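You operate a simulated robot arm through the tools that you are given. There is no shell and no other tool.

The job below is to be done with a simulated robot arm. You get a single attempt, and the scene is never put back.

## Task
Take the core out of the valve in the test block.
Fine: drop it in the orange dish; clamp for the work, free it after; core tool back on its peg.

It is judged by the outcome, as a careful person would: the job done as asked, and still so three seconds after it is handed in. It fails if anything else is knocked over, pushed out of place, dropped, spilled or broken.

## Robot
A 7-joint arm with a fingered hand, fixed in place. Base frame: the origin is at the foot of the arm, x ahead of it, y to its left, z up; the work surface is at about z = 0.906. Units: m, degrees, N and s.
With the tool pointing down near the work surface it reaches from about 0.3 to 0.7 m from the base axis. Its first joint turns from -166.0 to 166.0 degrees. Payload 4 kg.
The tool frame sits at the grasp point between the pads (the TCP): z along the fingers, y along the line on which they close. The tips reach 0.026 m beyond it. The gripper opens to 0.148 m. The gripper's body begins 0.073 m behind the TCP. The gripper is a hand of 3 fingers: y runs from the thumb to the fingers, the wrist lies at [0, 0, -0.239] in the tool frame.
Orientation is that of the tool frame in the base frame, as [roll, pitch, yaw] about the fixed x, y, z axes, in that order (R = Rz(yaw) Ry(pitch) Rx(roll)). With the fingers straight down and closing along the base's y, the tool's x points along the base's -x, its y along +y and its z along -z.

## Interface
- The arm moves only by the tool send_rows. Its argument "moves" is a list that holds one entry, the list of rows, each a list of 6 numbers: the turn, a rotation vector about the base's x, y, z in rad, then the shift along the base's x, y, z in cm. In form: [[[wx, wy, wz, x, y, z], ...]]. A call has 1 to 20 rows; each row shifts and turns the commanded pose from where the row before left it. Each row takes 0.2 s and may step no farther than 0.05 m and 8.6 degrees from the row before; otherwise, the whole call is refused. A pose out of reach is approached as far as the arm can. The call stops where the force on the tool passes 40 N (or 10 N more than at its start, if that is more) or the arm is blocked; 0.2 s more then pass. In this call time passes only in rows, and 0.2 s behind the last. The reply holds the time, the measured pose of the TCP, the force on the tool along the base axes, the opening and the grip force, in the units named above and with some noise, with the torque about the TCP (base axes, N m) and any sound that the robot's microphone picked up.
- Cameras (640 x 400 px; columns grow to the right, rows downward): "scene" is fixed at [0.2195, 0.6493, 1.4906]; the picture's right is [-0.99, 0.14, 0.00], its down [0.13, 0.89, -0.43] and it looks along [-0.06, -0.42, -0.90] (base axes); focal length 244 px, centre (320, 200). "wrist" rides on the gripper at [0.068, -0.039, -0.09] in the tool frame; the picture's right is [0.50, 0.87, 0.00], its down [-0.66, 0.38, -0.65] and it looks along [-0.57, 0.33, 0.76] (tool axes); focal length 222 px, centre (320, 200). There is no depth. A picture from a camera that has moved, and an enlarged one, comes with that camera's place and axes in the base frame and with its lens.
- camera(camera): a new picture of that camera. No time passes.
- move_column(by): slides the trunk up (or, below 0, down) by that many m; the arm rides with it, the base frame stays. It gives what a move gives, with no picture.
- move_fingers(finger1, finger2, thumb_bend): sets how far each is bent, from 0 (flat) to 1 (curled in); at 0.3 the hand is open as for a grip, at 0.7 the pads meet at the TCP. One left out holds its place. A second passes; each finger stops where it meets its share of the squeeze, and holds until it gets a number again. It is the only way to open and close the hand. It gives what a move gives, with no picture; readings hold the bend of each and the force on the fingers (four entries, about 0 where the hand has none), thumb and palm.
- enlarge(camera, box): a new picture of the part [left, top, right, bottom] of that camera's present view, enlarged. No time passes.
- close_job(): hands the job in; it is judged then, once.

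Nothing tells you positions but the pictures and the camera data. Unless the task says otherwise, let go and move clear before handing in.

The tools are called after ">>>" as name(argument=value, ...) on one line, values as JSON. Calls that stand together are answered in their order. send_rows: Moves the arm, as the interface text tells. Its arguments: {"type":"object","properties":{"moves":{"type":"array","items":{"type":"array","items":{"type":"array","items":{"type":"number"}}}}},"required":["moves"]} The other tools are called the same way: move_column (by) slides the trunk up or down; move_fingers (finger1, finger2, thumb_bend) moves the fingers one by one; camera (camera) takes a picture; enlarge (camera, box) takes an enlarged picture of a part of a camera's view; close_job () hands the job in.

At the start:

```text
time: 0.0
tcp_pos: [0.3131, 0.3459, 1.1925]
ee_rot: [-179.9, 0.0, -180.0]
wrist_force: [0.2, 0.0, -0.1]
wrist_torque: [-0.02, 0.02, 0.02]
opening: 0.1477
grasp_force: 0.0
shape: jaw
bend: [0.3, 0.3, 0.3]
finger forces: [0.0, 0.0, 0.0, 0.0, 0.1, 0.0]
trunk travel left (down, up): [-0.525, 0.065]
```

scene: 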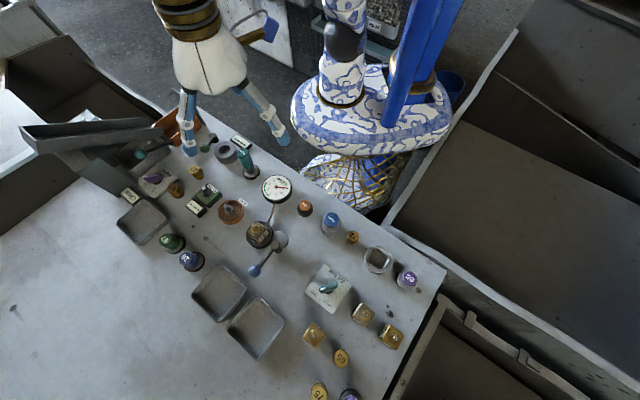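
wrist: 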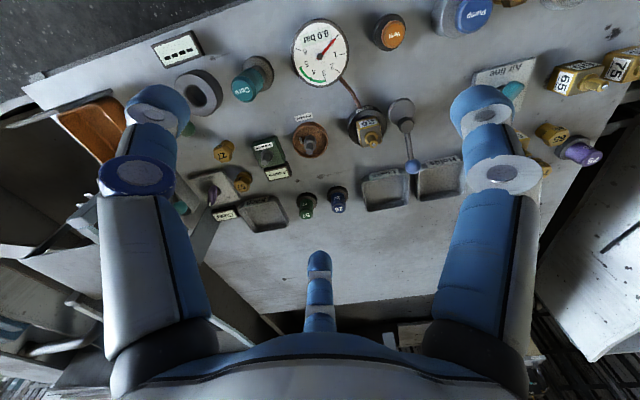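

I see a bench with a gauge, a test block with a valve, a clamp lever, dishes and several tools, and I need to read the labels first. I'll enlarge the pictures to find the test block, core tool, orange dish and clamp.

>>> enlarge(camera="scene", box=[100, 120, 300, 245])

>>> enlarge(camera="scene", box=[220, 160, 440, 300])

>>> enlarge(camera="wrist", box=[150, 0, 450, 190])

>>> enlarge(camera="wrist", box=[180, 100, 440, 230])

```text
3.20 times, centred on (200, 182) of scene
camera zoom: at [0.2195, 0.6493, 1.4906], right [-0.99, 0.14, 0.0], down [0.13, 0.89, -0.43], along [-0.06, -0.42, -0.9], focal length 782 px, centre (704, 256)
```

zoom: 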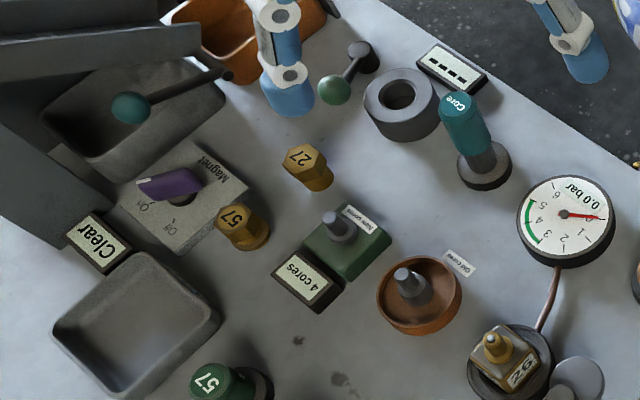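

```text
2.86 times, centred on (330, 230) of scene
camera zoom: at [0.2195, 0.6493, 1.4906], right [-0.99, 0.14, 0.0], down [0.13, 0.89, -0.43], along [-0.06, -0.42, -0.9], focal length 698 px, centre (291, 114)
```

zoom: 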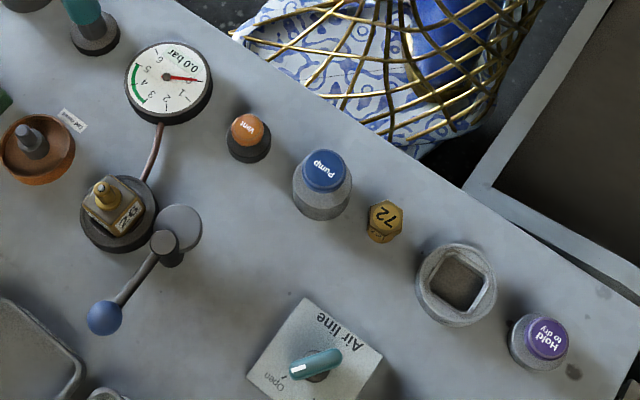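

```text
2.11 times, centred on (300, 95) of wrist
camera zoom: at [0.2473, 0.3063, 1.2821], right [-0.5, 0.87, 0.0], down [0.66, 0.38, 0.65], along [0.57, 0.33, -0.76], focal length 468 px, centre (362, 421)
```

zoom: 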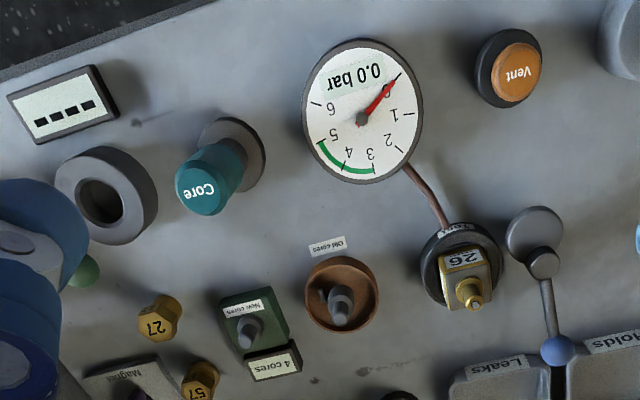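

```text
2.46 times, centred on (310, 165) of wrist
camera zoom: at [0.2473, 0.3063, 1.2821], right [-0.5, 0.87, 0.0], down [0.66, 0.38, 0.65], along [0.57, 0.33, -0.76], focal length 547 px, centre (345, 286)
```

zoom: 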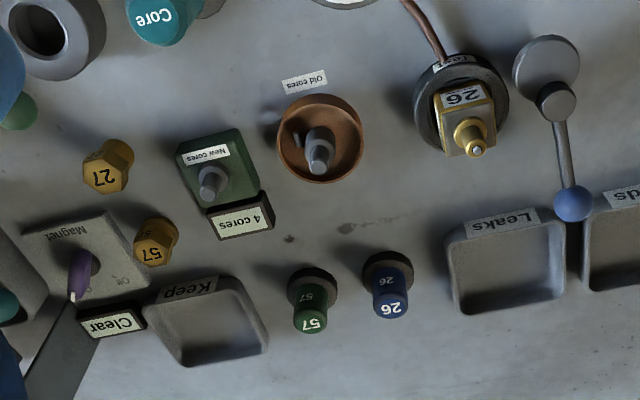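

The bench has a teal "Core" tool on a peg, valve 26 in a "Test" nest with a blue-ball clamp lever, and a brownish-orange "Old cores" dish with a post in it. I'll look closer at each before moving.

>>> enlarge(camera="scene", box=[240, 210, 300, 280])

>>> enlarge(camera="scene", box=[205, 185, 265, 235])

>>> enlarge(camera="scene", box=[120, 95, 280, 195])

>>> enlarge(camera="wrist", box=[280, 80, 440, 200])

>>> enlarge(camera="wrist", box=[40, 20, 320, 200])

>>> enlarge(camera="wrist", box=[430, 30, 640, 200])

```text
5.71 times, centred on (270, 245) of scene
camera zoom: at [0.2195, 0.6493, 1.4906], right [-0.99, 0.14, 0.0], down [0.13, 0.89, -0.43], along [-0.06, -0.42, -0.9], focal length 1397 px, centre (606, -57)
```

zoom: 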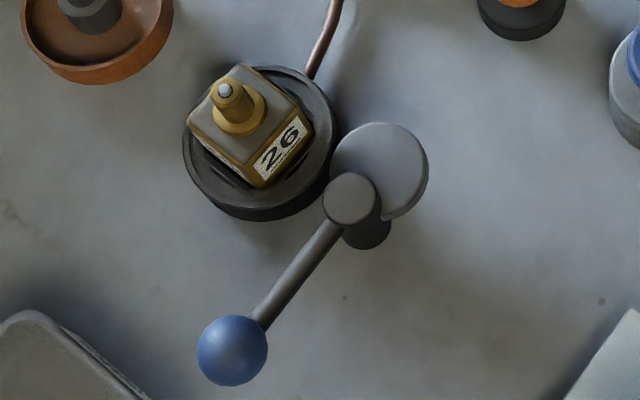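

```text
8.00 times, centred on (235, 210) of scene
camera zoom: at [0.2195, 0.6493, 1.4906], right [-0.99, 0.14, 0.0], down [0.13, 0.89, -0.43], along [-0.06, -0.42, -0.9], focal length 1956 px, centre (1000, 120)
```

zoom: 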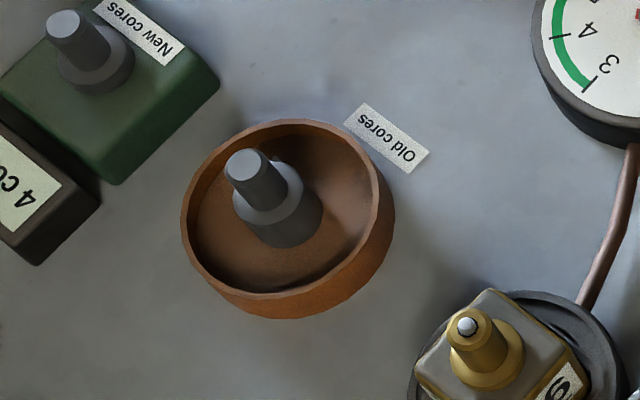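

```text
4.00 times, centred on (200, 145) of scene
camera zoom: at [0.2195, 0.6493, 1.4906], right [-0.99, 0.14, 0.0], down [0.13, 0.89, -0.43], along [-0.06, -0.42, -0.9], focal length 978 px, centre (800, 420)
```

zoom: 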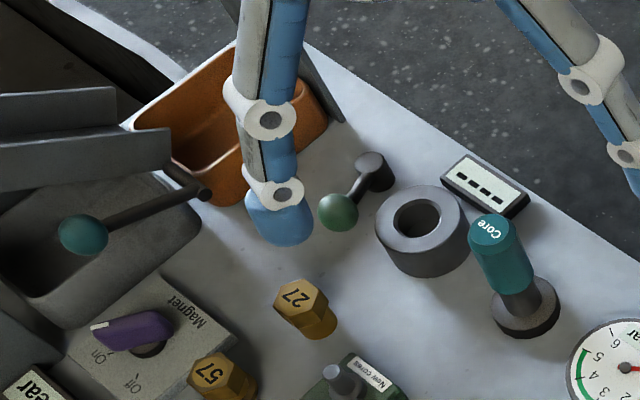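

```text
3.33 times, centred on (360, 140) of wrist
camera zoom: at [0.2473, 0.3063, 1.2821], right [-0.5, 0.87, 0.0], down [0.66, 0.38, 0.65], along [0.57, 0.33, -0.76], focal length 740 px, centre (187, 400)
```

zoom: 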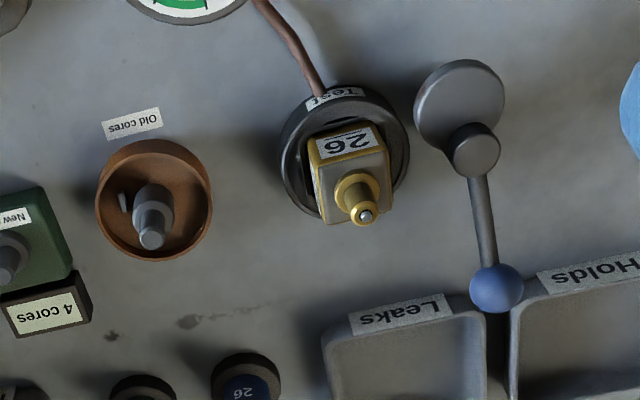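

```text
2.22 times, centred on (180, 110) of wrist
camera zoom: at [0.2473, 0.3063, 1.2821], right [-0.5, 0.87, 0.0], down [0.66, 0.38, 0.65], along [0.57, 0.33, -0.76], focal length 494 px, centre (631, 400)
```

zoom: 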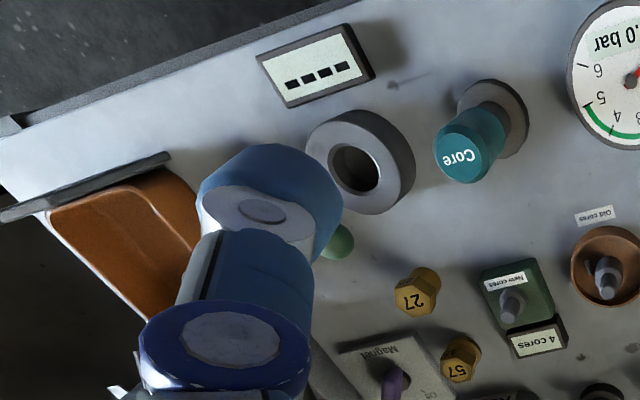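

```text
2.35 times, centred on (535, 115) of wrist
camera zoom: at [0.2473, 0.3063, 1.2821], right [-0.5, 0.87, 0.0], down [0.66, 0.38, 0.65], along [0.57, 0.33, -0.76], focal length 523 px, centre (-186, 400)
```

zoom: 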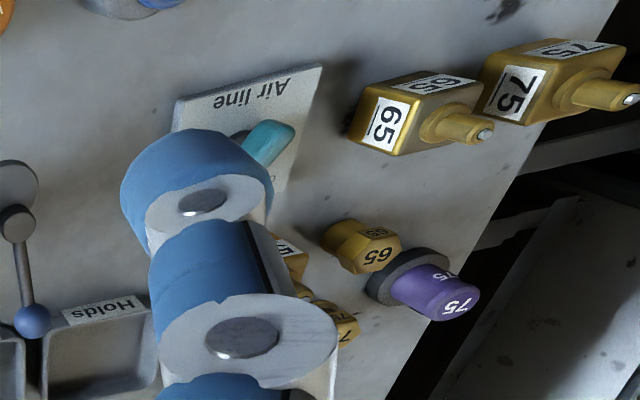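

Valve stem tip is about (0.341, 0.452, 0.979), the post in the Old cores dish about (0.411, 0.381, 0.953), and the core tool on its peg about (0.359, 0.265). Next I check the air line valve position and other details.

>>> enlarge(camera="scene", box=[295, 255, 365, 320])

>>> enlarge(camera="scene", box=[255, 165, 315, 215])

>>> enlarge(camera="scene", box=[195, 125, 275, 185])

>>> enlarge(camera="scene", box=[180, 250, 300, 370])

>>> enlarge(camera="scene", box=[300, 200, 440, 400])

```text
6.15 times, centred on (330, 288) of scene
camera zoom: at [0.2195, 0.6493, 1.4906], right [-0.99, 0.14, 0.0], down [0.13, 0.89, -0.43], along [-0.06, -0.42, -0.9], focal length 1504 px, centre (258, -338)
```

zoom: 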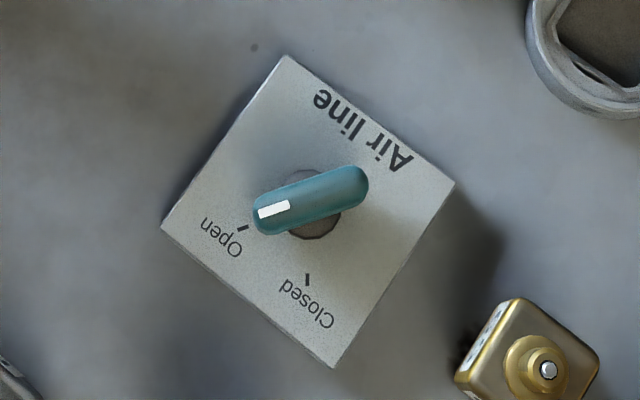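

```text
8.00 times, centred on (285, 190) of scene
camera zoom: at [0.2195, 0.6493, 1.4906], right [-0.99, 0.14, 0.0], down [0.13, 0.89, -0.43], along [-0.06, -0.42, -0.9], focal length 1956 px, centre (600, 280)
```

zoom: 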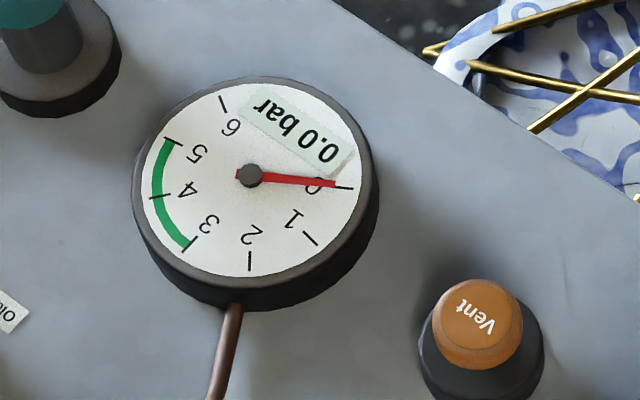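

```text
6.67 times, centred on (235, 155) of scene
camera zoom: at [0.2195, 0.6493, 1.4906], right [-0.99, 0.14, 0.0], down [0.13, 0.89, -0.43], along [-0.06, -0.42, -0.9], focal length 1630 px, centre (887, 500)
```

zoom: 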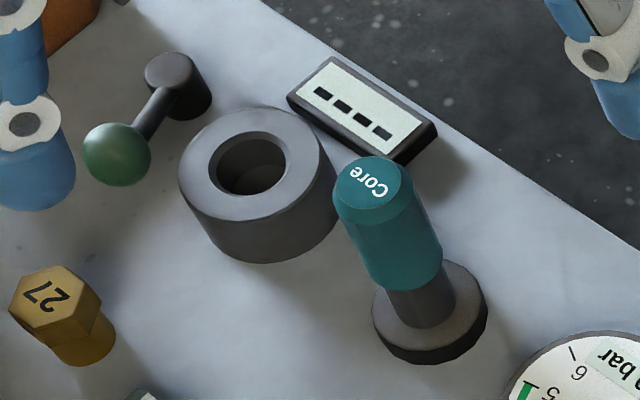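

```text
3.33 times, centred on (240, 310) of scene
camera zoom: at [0.2195, 0.6493, 1.4906], right [-0.99, 0.14, 0.0], down [0.13, 0.89, -0.43], along [-0.06, -0.42, -0.9], focal length 815 px, centre (587, -167)
```

zoom: 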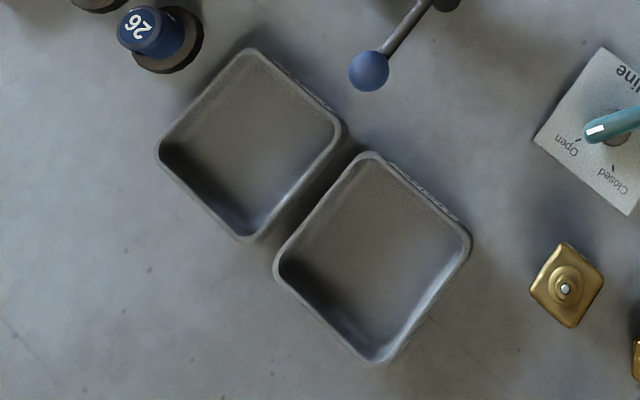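

```text
2.00 times, centred on (370, 300) of scene
camera zoom: at [0.2195, 0.6493, 1.4906], right [-0.99, 0.14, 0.0], down [0.13, 0.89, -0.43], along [-0.06, -0.42, -0.9], focal length 489 px, centre (220, 0)
```

zoom: 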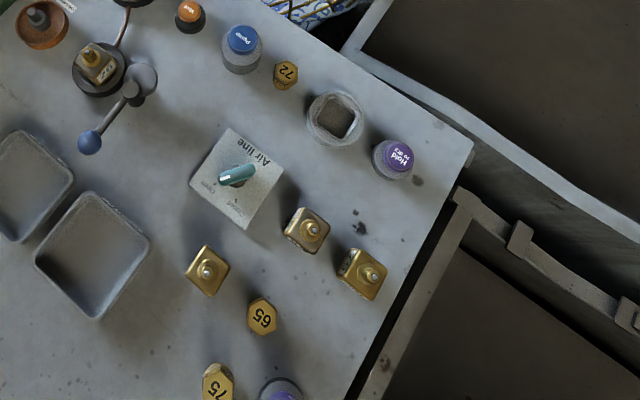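

The gauge reads 0.0 bar, so the valve isn't pressurised, though the air line lever points to Open; I'll recheck the gauge after clamping. The clamp pivot is about (0.300, 0.493), its blue ball about (0.346, 0.546, 0.958), and a cam disc sits beside the nest. I'll bring the wrist camera closer to refine this.

>>> send_rows(moves=[[[0, 0, 0, -1.2, 1.4, -3.0], [0, 0, 0, -1.2, 1.4, -3.0], [0, 0, 0, -1.2, 1.4, -3.0], [0, 0, 0, -1.2, 1.4, -3.0]]])

>>> camera(camera="wrist")

>>> camera(camera="scene")

```text
time: 1.0
tcp_pos: [0.267, 0.4014, 1.0722]
ee_rot: [180.0, 0.0, 180.0]
wrist_force: [-0.3, -0.3, 0.8]
wrist_torque: [-0.02, -0.01, -0.01]
opening: 0.1479
grasp_force: 0.2
shape: jaw
bend: [0.3, 0.3, 0.3]
finger forces: [0.0, 0.1, 0.1, 0.0, 0.0, 0.0]
trunk travel left (down, up): [-0.525, 0.065]
```

```text
taken
camera wrist: at [0.2004, 0.3613, 1.1611], right [-0.5, 0.87, 0.0], down [0.66, 0.38, 0.65], along [0.57, 0.33, -0.76], focal length 222 px, centre (320, 200)
```

wrist: 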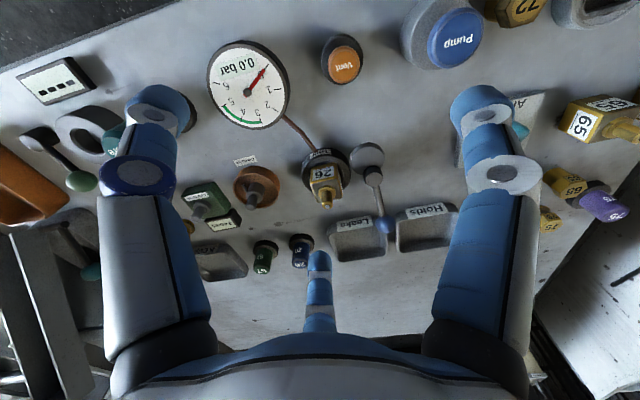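

```text
taken
```

scene: 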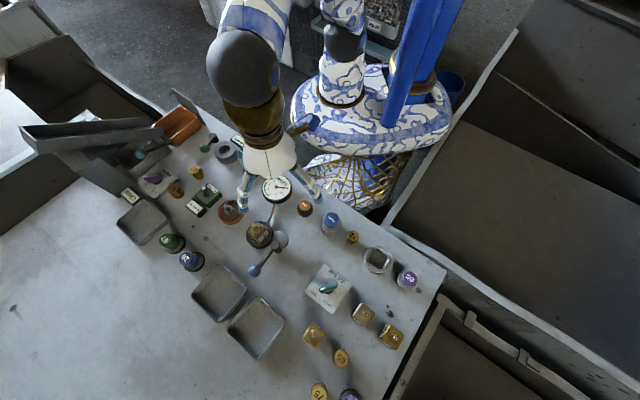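

The camera is now about 20 cm above the nest, and the view is still clear of the fingers. I'll enlarge the test nest, clamp, and dish in it.

>>> enlarge(camera="wrist", box=[220, 130, 420, 255])

>>> enlarge(camera="wrist", box=[280, 120, 400, 200])

>>> enlarge(camera="scene", box=[150, 90, 230, 150])

```text
3.20 times, centred on (320, 192) of wrist
camera zoom: at [0.2004, 0.3613, 1.1611], right [-0.5, 0.87, 0.0], down [0.66, 0.38, 0.65], along [0.57, 0.33, -0.76], focal length 711 px, centre (320, 224)
```

zoom: 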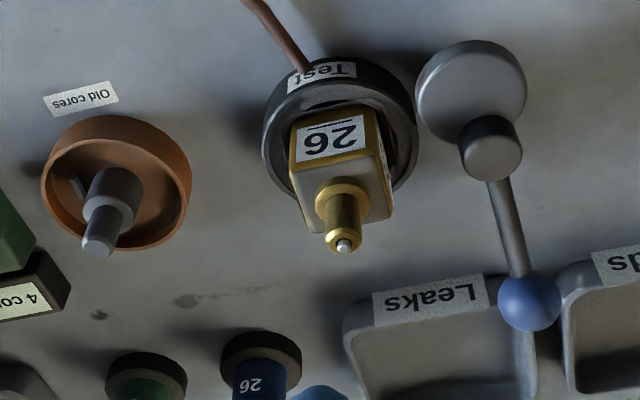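

```text
5.00 times, centred on (340, 160) of wrist
camera zoom: at [0.2004, 0.3613, 1.1611], right [-0.5, 0.87, 0.0], down [0.66, 0.38, 0.65], along [0.57, 0.33, -0.76], focal length 1111 px, centre (220, 400)
```

zoom: 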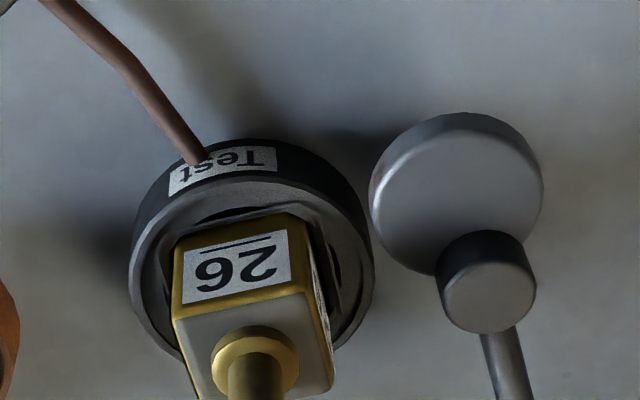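

```text
6.67 times, centred on (190, 120) of scene
camera zoom: at [0.2195, 0.6493, 1.4906], right [-0.99, 0.14, 0.0], down [0.13, 0.89, -0.43], along [-0.06, -0.42, -0.9], focal length 1630 px, centre (1187, 733)
```

zoom: 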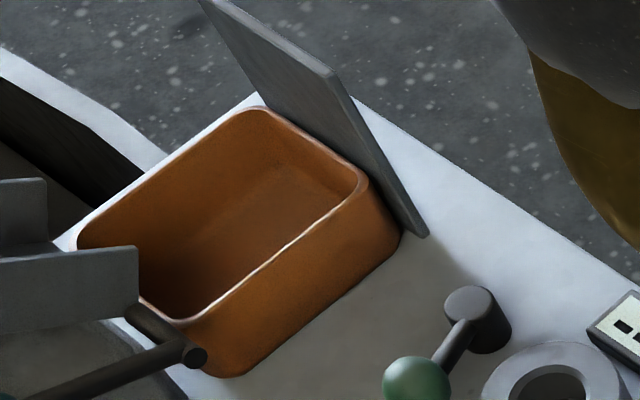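

The picture shows valve 26 in the Test nest, the cam disc beside it, and the lever ball free to swing. I'll close the fingers and go to the ball's far side, so I can push it anticlockwise and bring the cam onto the block.

>>> move_fingers(finger1=0.7, finger2=0.7, thumb_bend=0.7)

>>> send_rows(moves=[[[0, 0, -0.136, 1.26, 1.26, 0], [0, 0, -0.136, 1.26, 1.26, 0], [0, 0, -0.136, 1.26, 1.26, 0], [0, 0, -0.136, 1.26, 1.26, 0], [0, 0, -0.136, 1.26, 1.26, 0], [0, 0, -0.136, 1.26, 1.26, 0], [0, 0, -0.136, 1.26, 1.26, 0], [0, 0, -0.136, 1.26, 1.26, 0], [0, 0, -0.136, 1.26, 1.26, 0]]])

>>> camera(camera="wrist")

>>> camera(camera="scene")

```text
time: 2.0
tcp_pos: [0.2682, 0.4011, 1.0724]
ee_rot: [180.0, 0.0, -180.0]
wrist_force: [-1.0, -1.7, -0.4]
wrist_torque: [-0.01, 0.01, 0.02]
opening: 0.0002
grasp_force: 0.1
shape: fingers
bend: [0.69, 0.69, 0.7]
finger forces: [0.0, 0.0, 0.0, 0.1, 0.1, 0.0]
trunk travel left (down, up): [-0.525, 0.065]
```

```text
time: 4.0
tcp_pos: [0.3798, 0.5171, 1.074]
ee_rot: [-180.0, 0.1, 109.7]
wrist_force: [0.4, 0.7, -0.2]
wrist_torque: [0.01, -0.01, 0.01]
opening: 0.0002
grasp_force: 0.0
shape: fingers
bend: [0.69, 0.69, 0.7]
finger forces: [0.0, 0.0, 0.1, 0.0, 0.1, 0.0]
trunk travel left (down, up): [-0.525, 0.065]
```

```text
taken
camera wrist: at [0.3202, 0.5668, 1.1627], right [0.65, 0.76, 0.0], down [0.58, -0.49, 0.65], along [0.5, -0.42, -0.76], focal length 222 px, centre (320, 200)
```

wrist: 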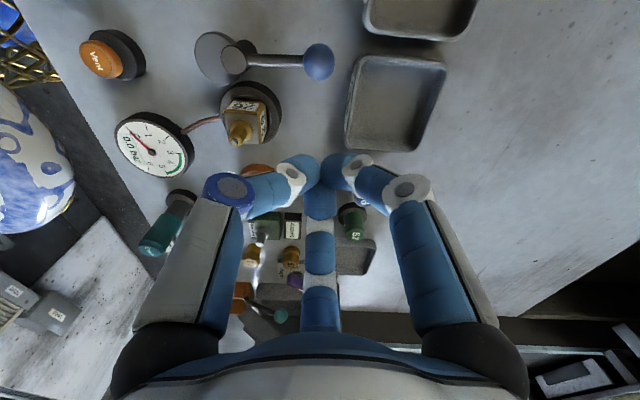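

```text
taken
```

scene: 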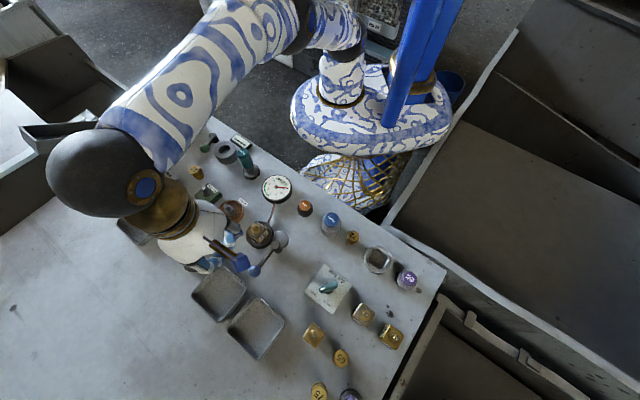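

The closed fingertips are above the table on the +x side of the ball, which I confirm at about (0.345, 0.546, 0.958). I'll go down to ball height.

>>> send_rows(moves=[[[0, 0, 0, 0, 0, -2.5], [0, 0, 0, 0, 0, -2.5], [0, 0, 0, 0, 0, -2.5], [0, 0, 0, 0, 0, -2.2]]])

>>> camera(camera="wrist")

>>> enlarge(camera="scene", box=[190, 190, 310, 290])

```text
time: 5.0
tcp_pos: [0.3785, 0.5159, 0.9764]
ee_rot: [-179.9, 0.0, 109.9]
wrist_force: [0.2, -0.3, 0.6]
wrist_torque: [0.03, 0.01, 0.01]
opening: 0.0004
grasp_force: 0.1
shape: fingers
bend: [0.69, 0.69, 0.7]
finger forces: [0.1, 0.1, 0.1, 0.0, 0.0, 0.1]
trunk travel left (down, up): [-0.525, 0.065]
```

```text
taken
camera wrist: at [0.3199, 0.5644, 1.0657], right [0.64, 0.76, 0.0], down [0.58, -0.49, 0.65], along [0.5, -0.42, -0.76], focal length 222 px, centre (320, 200)
```

wrist: 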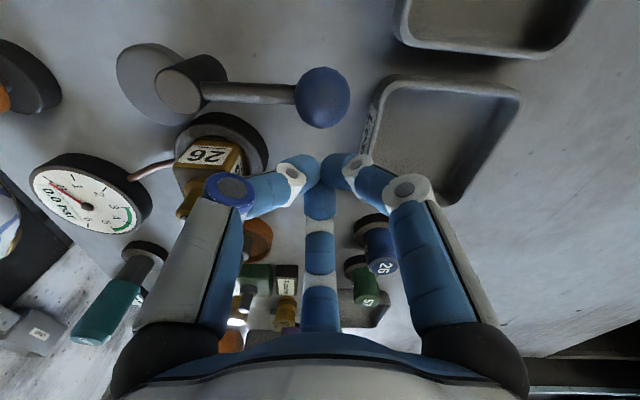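

```text
4.00 times, centred on (250, 240) of scene
camera zoom: at [0.2195, 0.6493, 1.4906], right [-0.99, 0.14, 0.0], down [0.13, 0.89, -0.43], along [-0.06, -0.42, -0.9], focal length 978 px, centre (600, 40)
```

zoom: 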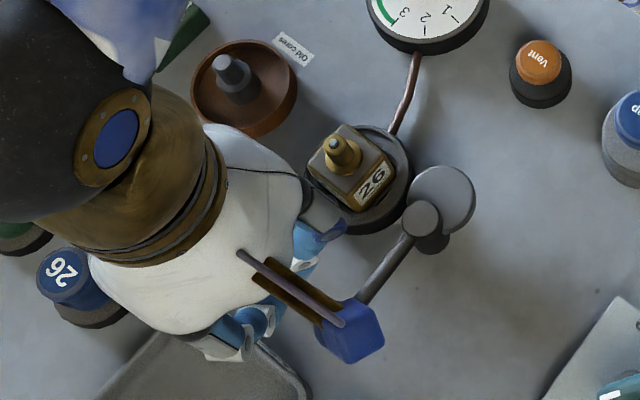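

The fingertips are at ball height (tips about z 0.95), with the ball between two fingers and the rod clear. I'll start the push along the arc, turning the hand with the lever, and check after the first part.

>>> send_rows(moves=[[[0, 0, 0, -1.05, 0.6, 0], [0, 0, 0.122, -0.43, 0.82, 0], [0, 0, 0.122, -0.52, 0.76, 0], [0, 0, 0.122, -0.61, 0.7, 0]]])

>>> camera(camera="wrist")

```text
time: 6.0
tcp_pos: [0.3529, 0.5449, 0.9774]
ee_rot: [-180.0, 0.1, 131.0]
wrist_force: [1.3, 0.4, -0.5]
wrist_torque: [0.01, -0.02, 0.03]
opening: 0.0004
grasp_force: 0.4
shape: fingers
bend: [0.7, 0.69, 0.7]
finger forces: [0.8, 0.0, 0.0, 0.1, 0.0, 0.1]
trunk travel left (down, up): [-0.525, 0.065]
```

```text
taken
camera wrist: at [0.2798, 0.5687, 1.0662], right [0.33, 0.95, 0.0], down [0.72, -0.25, 0.65], along [0.62, -0.21, -0.76], focal length 222 px, centre (320, 200)
```

wrist: 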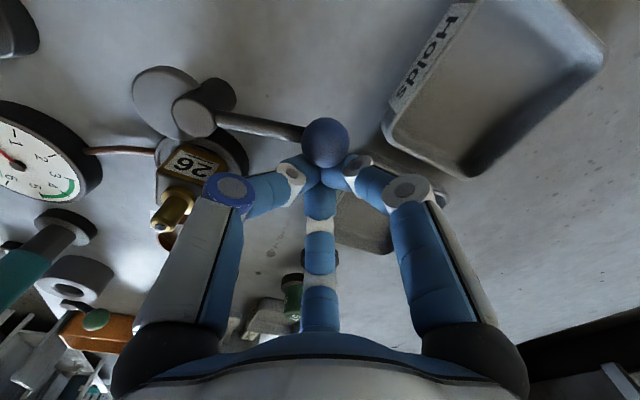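

The ball is nested between two fingers and the lever is turning with very little force. I'll carry on around the arc.

>>> send_rows(moves=[[[0, 0, 0.122, -0.7, 0.61, 0], [0, 0, 0.122, -0.76, 0.52, 0], [0, 0, 0.122, -0.82, 0.43, 0], [0, 0, 0.122, -0.86, 0.32, 0], [0, 0, 0.122, -0.9, 0.22, 0]]])

>>> camera(camera="wrist")

>>> enlarge(camera="scene", box=[220, 170, 340, 270])

```text
time: 7.2
tcp_pos: [0.3124, 0.5658, 0.9764]
ee_rot: [180.0, -0.1, 166.0]
wrist_force: [0.1, 1.5, 0.0]
wrist_torque: [0.02, -0.03, -0.02]
opening: 0.0005
grasp_force: 0.5
shape: fingers
bend: [0.7, 0.69, 0.7]
finger forces: [1.1, 0.0, 0.0, 0.0, 0.0, 0.0]
trunk travel left (down, up): [-0.525, 0.065]
```

```text
taken
camera wrist: at [0.2385, 0.543, 1.0653], right [-0.27, 0.96, 0.0], down [0.73, 0.21, 0.65], along [0.63, 0.18, -0.76], focal length 222 px, centre (320, 200)
```

wrist: 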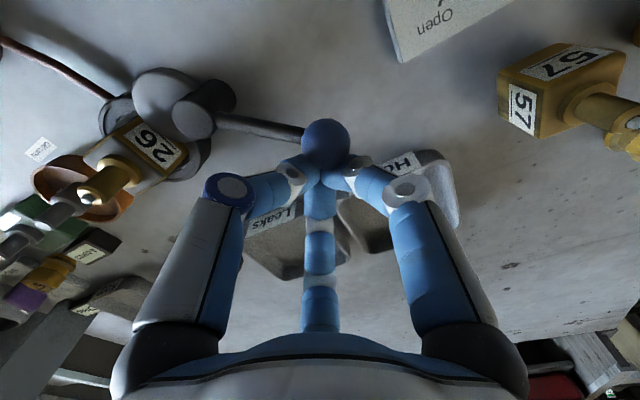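

```text
4.00 times, centred on (280, 220) of scene
camera zoom: at [0.2195, 0.6493, 1.4906], right [-0.99, 0.14, 0.0], down [0.13, 0.89, -0.43], along [-0.06, -0.42, -0.9], focal length 978 px, centre (480, 120)
```

zoom: 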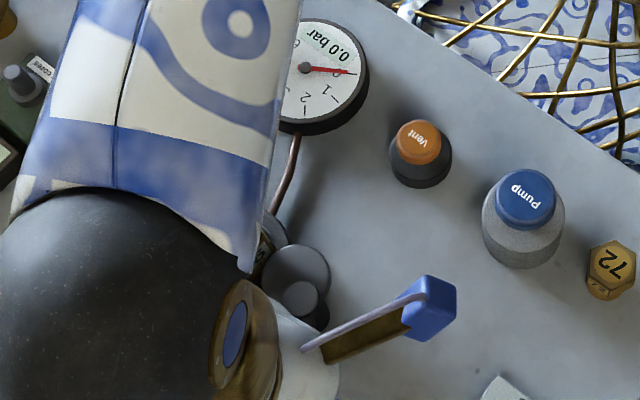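

The cam disc has swung to touch near the block side; force is still small. I'll keep going in short steps.

>>> send_rows(moves=[[[0, 0, 0.122, -0.91, 0.1, 0], [0, 0, 0.122, -0.93, -0.01, 0], [0, 0, 0.122, -0.91, -0.12, 0]]])

>>> camera(camera="wrist")

>>> enlarge(camera="scene", box=[220, 170, 340, 270])

```text
time: 8.0
tcp_pos: [0.2858, 0.565, 0.975]
ee_rot: [180.0, 0.0, -173.1]
wrist_force: [-0.2, 0.0, 0.0]
wrist_torque: [0.02, -0.02, 0.01]
opening: 0.0003
grasp_force: 0.0
shape: fingers
bend: [0.7, 0.69, 0.7]
finger forces: [1.1, 0.0, 0.0, 0.0, 0.0, 0.0]
trunk travel left (down, up): [-0.525, 0.065]
```

```text
taken
camera wrist: at [0.2239, 0.5173, 1.0652], right [-0.6, 0.8, 0.0], down [0.61, 0.45, 0.65], along [0.52, 0.39, -0.76], focal length 222 px, centre (320, 200)
```

wrist: 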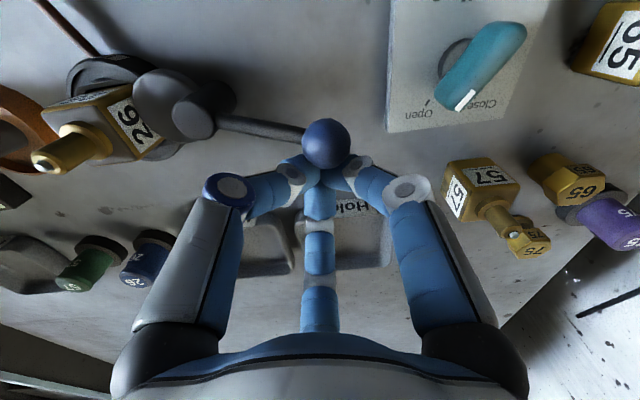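

```text
4.00 times, centred on (280, 220) of scene
camera zoom: at [0.2195, 0.6493, 1.4906], right [-0.99, 0.14, 0.0], down [0.13, 0.89, -0.43], along [-0.06, -0.42, -0.9], focal length 978 px, centre (480, 120)
```

zoom: 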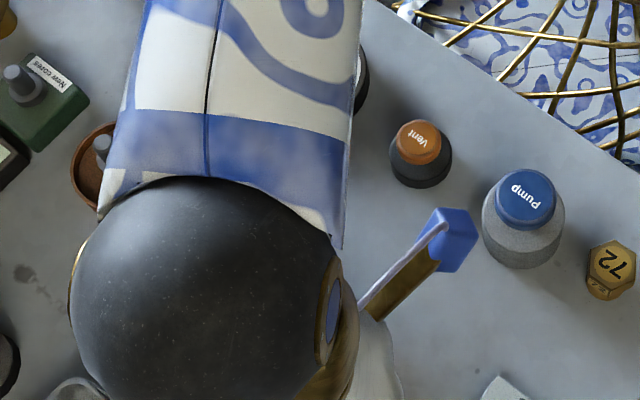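

The cam disc is now right against the "26" block side of the nest, with no resistance yet. I'll keep turning in small steps.

>>> send_rows(moves=[[[0, 0, 0.122, -0.9, -0.23, 0], [0, 0, 0.122, -0.85, -0.34, 0]]])

>>> enlarge(camera="wrist", box=[0, 40, 360, 240])

```text
time: 8.6
tcp_pos: [0.2701, 0.5599, 0.9752]
ee_rot: [-180.0, 0.0, -159.3]
wrist_force: [4.6, 3.5, 1.0]
wrist_torque: [0.06, -0.02, -0.04]
opening: 0.0004
grasp_force: 4.3
shape: fingers
bend: [0.7, 0.69, 0.7]
finger forces: [5.2, 0.1, 0.0, 0.1, 2.5, 0.0]
trunk travel left (down, up): [-0.525, 0.065]
```

```text
1.78 times, centred on (180, 140) of wrist
camera zoom: at [0.2208, 0.4981, 1.0646], right [-0.78, 0.63, 0.0], down [0.48, 0.59, 0.65], along [0.41, 0.51, -0.76], focal length 395 px, centre (569, 307)
```

zoom: 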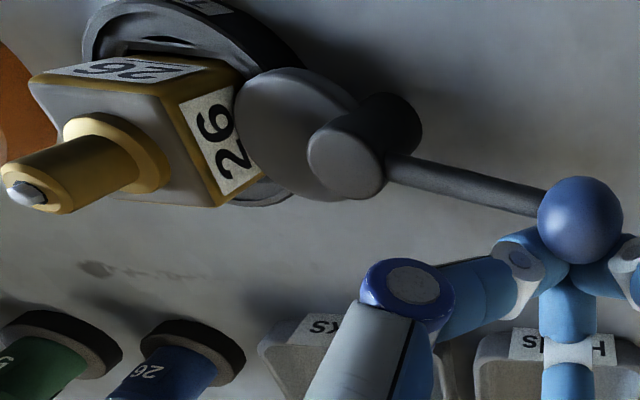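

The cam now touches the block and I feel about 6 N of resistance. I'll press on a few degrees to tighten the clamp.

>>> send_rows(moves=[[[0, 0, 0.07, -0.46, -0.23, 0], [0, 0, 0.07, -0.45, -0.26, 0]]])

>>> enlarge(camera="wrist", box=[0, 40, 360, 240])

```text
time: 9.4
tcp_pos: [0.2674, 0.5579, 0.9759]
ee_rot: [179.9, 0.8, -151.5]
wrist_force: [20.0, 14.3, -1.5]
wrist_torque: [0.21, -0.37, 0.07]
opening: 0.0022
grasp_force: 13.4
shape: fingers
bend: [0.7, 0.68, 0.7]
finger forces: [7.6, 0.0, 0.0, 0.1, 18.5, 0.0]
trunk travel left (down, up): [-0.525, 0.065]
stopped in row 2: the force on the tool passed its limit at 42 N (the readings are from after the stop); the commanded pose is now the measured one
```

```text
1.78 times, centred on (180, 140) of wrist
camera zoom: at [0.2255, 0.4896, 1.0639], right [-0.85, 0.52, -0.01], down [0.39, 0.64, 0.66], along [0.35, 0.56, -0.75], focal length 395 px, centre (569, 307)
```

zoom: 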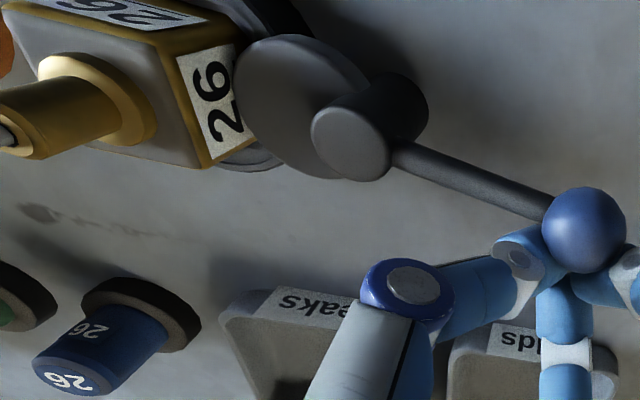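

The lever came up against a firm stop at about 85° of travel with the cam hard on the block, so it looks clamped. I'll back off the way I came, lift clear and check that the lever stays and that the gauge still reads zero.

>>> send_rows(moves=[[[0, 0, 0, 0.7, 0.7, 0], [0, 0, 0, 1.2, 1.2, 0], [0, 0, 0, 1.0, 1.0, 2.0], [0, 0, 0, 0, 0, 4.0], [0, 0, 0, 0, 0, 4.0]]])

>>> camera(camera="wrist")

>>> camera(camera="scene")

```text
time: 10.6
tcp_pos: [0.2868, 0.5809, 1.0748]
ee_rot: [179.9, 0.4, -151.2]
wrist_force: [0.3, -0.3, 0.1]
wrist_torque: [0.01, -0.01, 0.01]
opening: 0.0
grasp_force: 0.0
shape: fingers
bend: [0.7, 0.69, 0.7]
finger forces: [0.1, 0.0, 0.1, 0.0, 0.0, 0.0]
out of reach, approached as far as the arm can: row 5
trunk travel left (down, up): [-0.525, 0.065]
```

```text
taken
camera wrist: at [0.2475, 0.5122, 1.1633], right [-0.86, 0.52, 0.0], down [0.39, 0.64, 0.66], along [0.34, 0.56, -0.75], focal length 222 px, centre (320, 200)
```

wrist: 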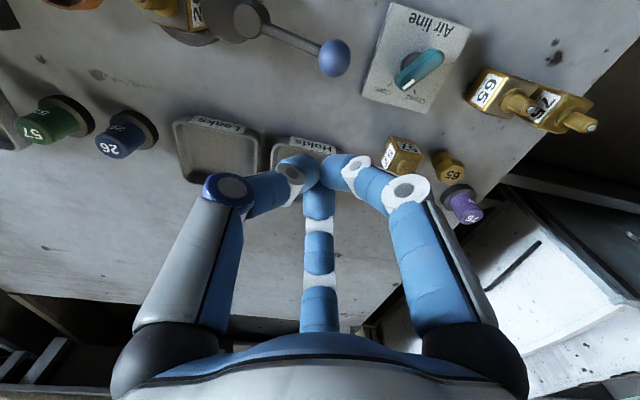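

```text
taken
```

scene: 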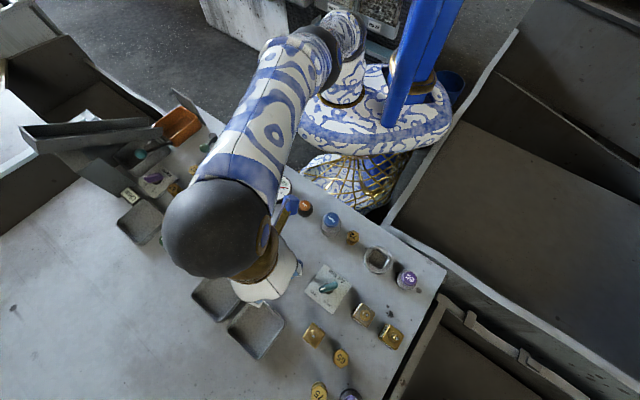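

The lever stays where I left it. I'll move back over the test area to view the clamp, valve and gauge squarely.

>>> send_rows(moves=[[[0, 0, -0.101, -0.4, -3.6, 0], [0, 0, -0.101, -0.4, -3.6, 0], [0, 0, -0.101, -0.4, -3.6, 0], [0, 0, -0.101, -0.4, -3.6, 0], [0, -0.006, -0.101, -0.4, -3.6, 0]]])

>>> camera(camera="wrist")

>>> enlarge(camera="wrist", box=[180, 20, 440, 220])

>>> enlarge(camera="scene", box=[220, 170, 320, 280])

```text
time: 11.8
tcp_pos: [0.2694, 0.3996, 1.0736]
ee_rot: [179.9, 0.8, 179.7]
wrist_force: [-0.4, 0.1, -0.1]
wrist_torque: [-0.01, 0.02, -0.03]
opening: 0.0001
grasp_force: 0.0
shape: fingers
bend: [0.7, 0.69, 0.7]
finger forces: [0.1, 0.0, 0.0, 0.0, 0.1, 0.0]
trunk travel left (down, up): [-0.525, 0.065]
```

```text
taken
camera wrist: at [0.2011, 0.3599, 1.1625], right [-0.5, 0.87, -0.01], down [0.65, 0.37, 0.66], along [0.58, 0.32, -0.75], focal length 222 px, centre (320, 200)
```

wrist: 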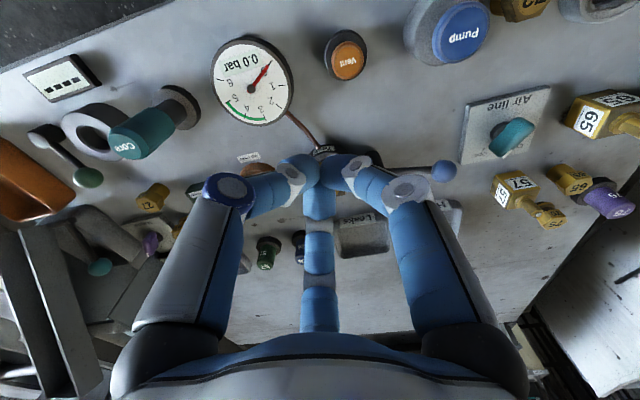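

```text
2.00 times, centred on (310, 120) of wrist
camera zoom: at [0.2011, 0.3599, 1.1625], right [-0.5, 0.87, -0.01], down [0.65, 0.37, 0.66], along [0.58, 0.32, -0.75], focal length 444 px, centre (340, 360)
```

zoom: 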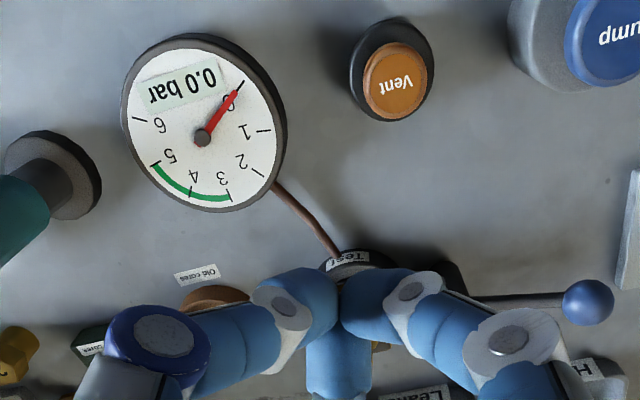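

```text
3.64 times, centred on (270, 225) of scene
camera zoom: at [0.2195, 0.6493, 1.4906], right [-0.99, 0.14, 0.0], down [0.13, 0.89, -0.43], along [-0.06, -0.42, -0.9], focal length 889 px, centre (502, 109)
```

zoom: 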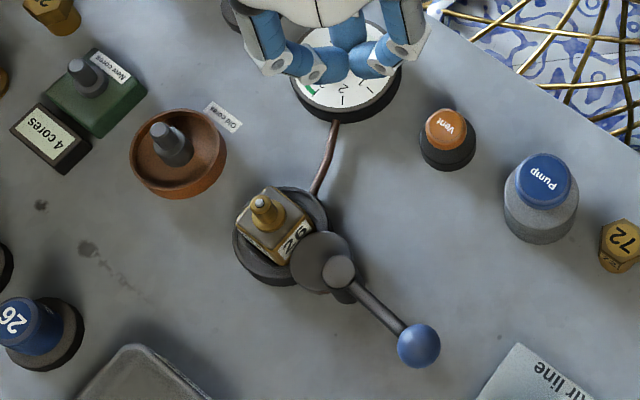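

The clamp cam bears on the block, the lever stays put, and the gauge reads 0.0 bar, so it is safe to go on. I'll test in free air above the valve how far the wrist can turn clockwise, to know how much unscrewing turn I'll have.

>>> send_rows(moves=[[[0, 0.014, 0, 3.6, 2.6, 1.0], [0, 0, -0.149, 3.6, 2.6, 1.0], [0, 0, -0.149, 0, 0, 0], [0, 0, -0.149, 0, 0, 0], [0, 0, -0.149, 0, 0, 0], [0, 0, -0.149, 0, 0, 0], [0, 0, -0.149, 0, 0, 0], [0, 0, -0.149, 0, 0, 0], [0, 0, -0.149, 0, 0, 0], [0, 0, -0.149, 0, 0, 0], [0, 0, -0.149, 0, 0, 0], [0, 0, -0.149, 0, 0, 0], [0, 0, -0.149, 0, 0, 0], [0, 0, -0.149, 0, 0, 0], [0, 0, -0.149, 0, 0, 0], [0, 0, -0.149, 0, 0, 0]]])

```text
time: 15.2
tcp_pos: [0.3409, 0.4535, 1.0941]
ee_rot: [179.9, 0.1, 51.5]
wrist_force: [-0.1, 0.0, 0.2]
wrist_torque: [-0.01, -0.01, 0.01]
opening: 0.0001
grasp_force: 0.1
shape: fingers
bend: [0.7, 0.69, 0.7]
finger forces: [0.0, 0.1, 0.0, 0.1, 0.1, 0.1]
trunk travel left (down, up): [-0.525, 0.065]
```

A turn of −128° was reached without trouble. I'll go on to find the limit.

>>> send_rows(moves=[[[0, 0, -0.149, 0, 0, 0], [0, 0, -0.149, 0, 0, 0], [0, 0, -0.149, 0, 0, 0], [0, 0, -0.149, 0, 0, 0], [0, 0, -0.149, 0, 0, 0], [0, 0, -0.149, 0, 0, 0], [0, 0, -0.149, 0, 0, 0], [0, 0, -0.149, 0, 0, 0], [0, 0, -0.149, 0, 0, 0], [0, 0, -0.149, 0, 0, 0], [0, 0, -0.149, 0, 0, 0], [0, 0, -0.149, 0, 0, 0]]])

>>> camera(camera="scene")

```text
time: 17.8
tcp_pos: [0.3391, 0.4548, 1.0933]
ee_rot: [179.9, 0.0, -50.7]
wrist_force: [-0.1, 0.3, -0.2]
wrist_torque: [0.02, 0.03, 0.0]
opening: 0.0
grasp_force: 0.1
shape: fingers
bend: [0.7, 0.69, 0.7]
finger forces: [0.0, 0.0, 0.0, 0.0, 0.0, 0.0]
trunk travel left (down, up): [-0.525, 0.065]
```

```text
taken
```

scene: 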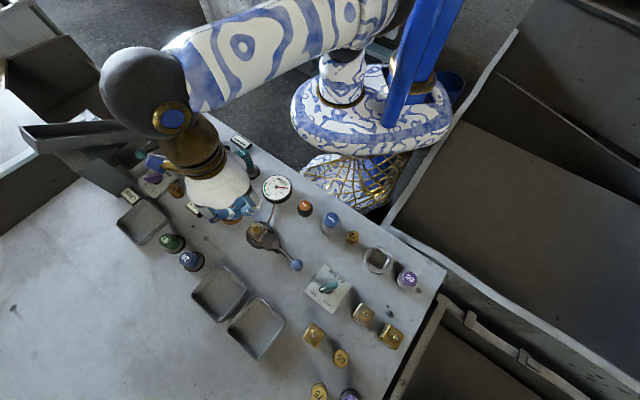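

The wrist turned −230° with no limit hit, so I'll keep this orientation for a long anticlockwise turn later. Next I part-open the fingers and go above the core tool.

>>> send_rows(moves=[[[0, 0, 0, 0.4, -3.8, 0], [0, 0, 0, 0.4, -3.8, 0], [0, 0, 0, 0.4, -3.8, 0], [0, 0, 0, 0.4, -3.8, 0], [0, 0, 0, 0.4, -3.8, 0]]])

>>> move_fingers(finger1=0.45, finger2=0.45, thumb_bend=0.45)

>>> camera(camera="wrist")

>>> camera(camera="scene")

```text
time: 19.0
tcp_pos: [0.3617, 0.2606, 1.096]
ee_rot: [179.9, 0.0, -50.7]
wrist_force: [1.3, 0.5, -0.2]
wrist_torque: [-0.01, 0.02, -0.06]
opening: 0.0
grasp_force: 0.0
shape: fingers
bend: [0.7, 0.69, 0.7]
finger forces: [0.0, 0.1, 0.0, 0.0, 0.1, 0.0]
trunk travel left (down, up): [-0.525, 0.065]
```

```text
time: 20.0
tcp_pos: [0.3614, 0.2623, 1.0963]
ee_rot: [179.8, -0.1, -50.8]
wrist_force: [-0.3, 0.3, 0.7]
wrist_torque: [0.03, 0.01, 0.02]
opening: 0.0783
grasp_force: 0.1
shape: fingers
bend: [0.45, 0.45, 0.45]
finger forces: [0.0, 0.0, 0.0, 0.0, 0.0, 0.0]
trunk travel left (down, up): [-0.525, 0.065]
```

```text
taken
camera wrist: at [0.4349, 0.2327, 1.1852], right [-0.35, -0.94, 0.0], down [-0.71, 0.27, 0.65], along [-0.61, 0.23, -0.76], focal length 222 px, centre (320, 200)
```

wrist: 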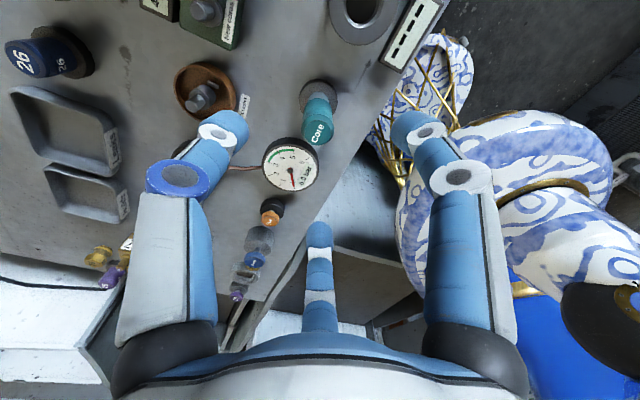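

```text
taken
```

scene: 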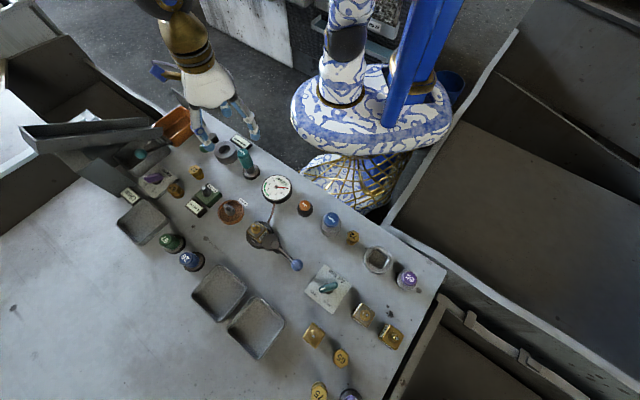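

The tool's handle is nearly under the hand. I'll enlarge to centre it precisely.

>>> enlarge(camera="wrist", box=[270, 70, 370, 160])

>>> enlarge(camera="scene", box=[210, 120, 270, 185])

```text
4.44 times, centred on (320, 115) of wrist
camera zoom: at [0.4349, 0.2327, 1.1852], right [-0.35, -0.94, 0.0], down [-0.71, 0.27, 0.65], along [-0.61, 0.23, -0.76], focal length 987 px, centre (320, 578)
```

zoom: 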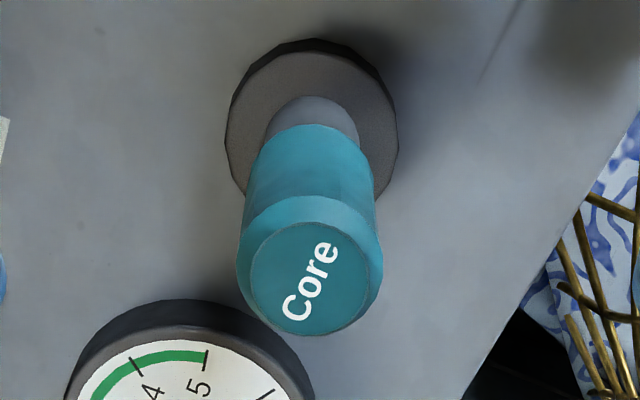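

```text
6.15 times, centred on (240, 152) of scene
camera zoom: at [0.2195, 0.6493, 1.4906], right [-0.99, 0.14, 0.0], down [0.13, 0.89, -0.43], along [-0.06, -0.42, -0.9], focal length 1504 px, centre (812, 492)
```

zoom: 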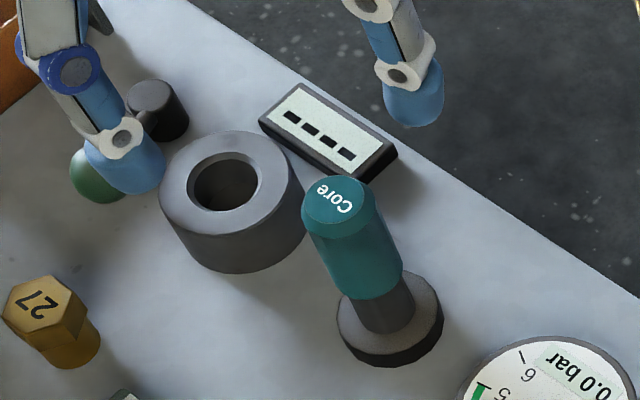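

By the wrist view the tool's axis is about (0.359, 0.264), a few millimetres off the hand's centre. I'll correct this and lower to just above the handle for a second look.

>>> send_rows(moves=[[[0, 0, 0, -0.15, 0.15, -2.5], [0, 0, 0, -0.12, 0.15, -2.5], [0, 0, 0, 0, 0, -1.2]]])

>>> camera(camera="wrist")

>>> enlarge(camera="wrist", box=[250, 60, 390, 210])

```text
time: 20.8
tcp_pos: [0.3571, 0.2659, 1.0328]
ee_rot: [180.0, 0.0, -50.7]
wrist_force: [0.5, -0.2, -0.9]
wrist_torque: [-0.03, -0.02, 0.01]
opening: 0.0784
grasp_force: 0.1
shape: fingers
bend: [0.45, 0.45, 0.45]
finger forces: [0.1, 0.0, 0.1, 0.0, 0.1, 0.1]
trunk travel left (down, up): [-0.525, 0.065]
```

```text
taken
camera wrist: at [0.4306, 0.2371, 1.1215], right [-0.35, -0.94, 0.0], down [-0.71, 0.27, 0.65], along [-0.61, 0.23, -0.76], focal length 222 px, centre (320, 200)
```

wrist: 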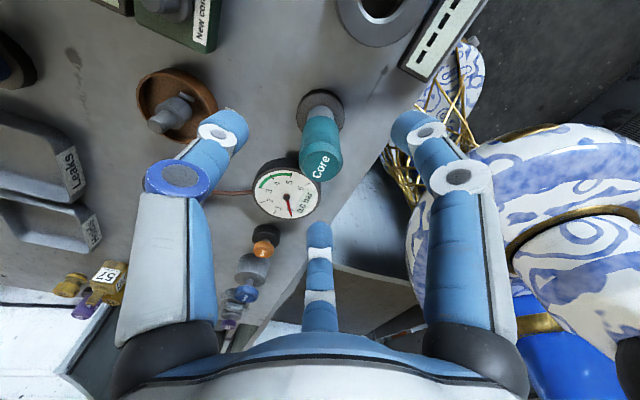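

```text
2.67 times, centred on (320, 135) of wrist
camera zoom: at [0.4306, 0.2371, 1.1215], right [-0.35, -0.94, 0.0], down [-0.71, 0.27, 0.65], along [-0.61, 0.23, -0.76], focal length 592 px, centre (320, 373)
```

zoom: 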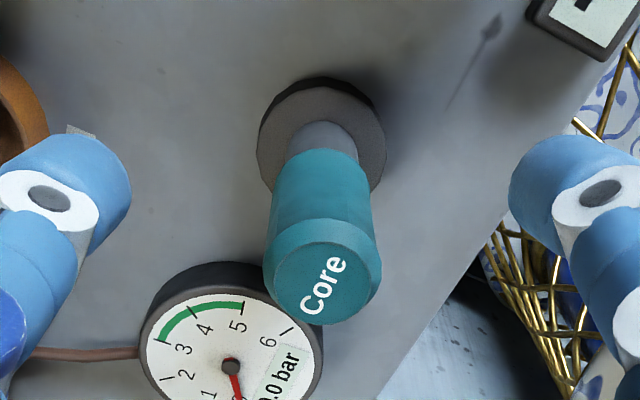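

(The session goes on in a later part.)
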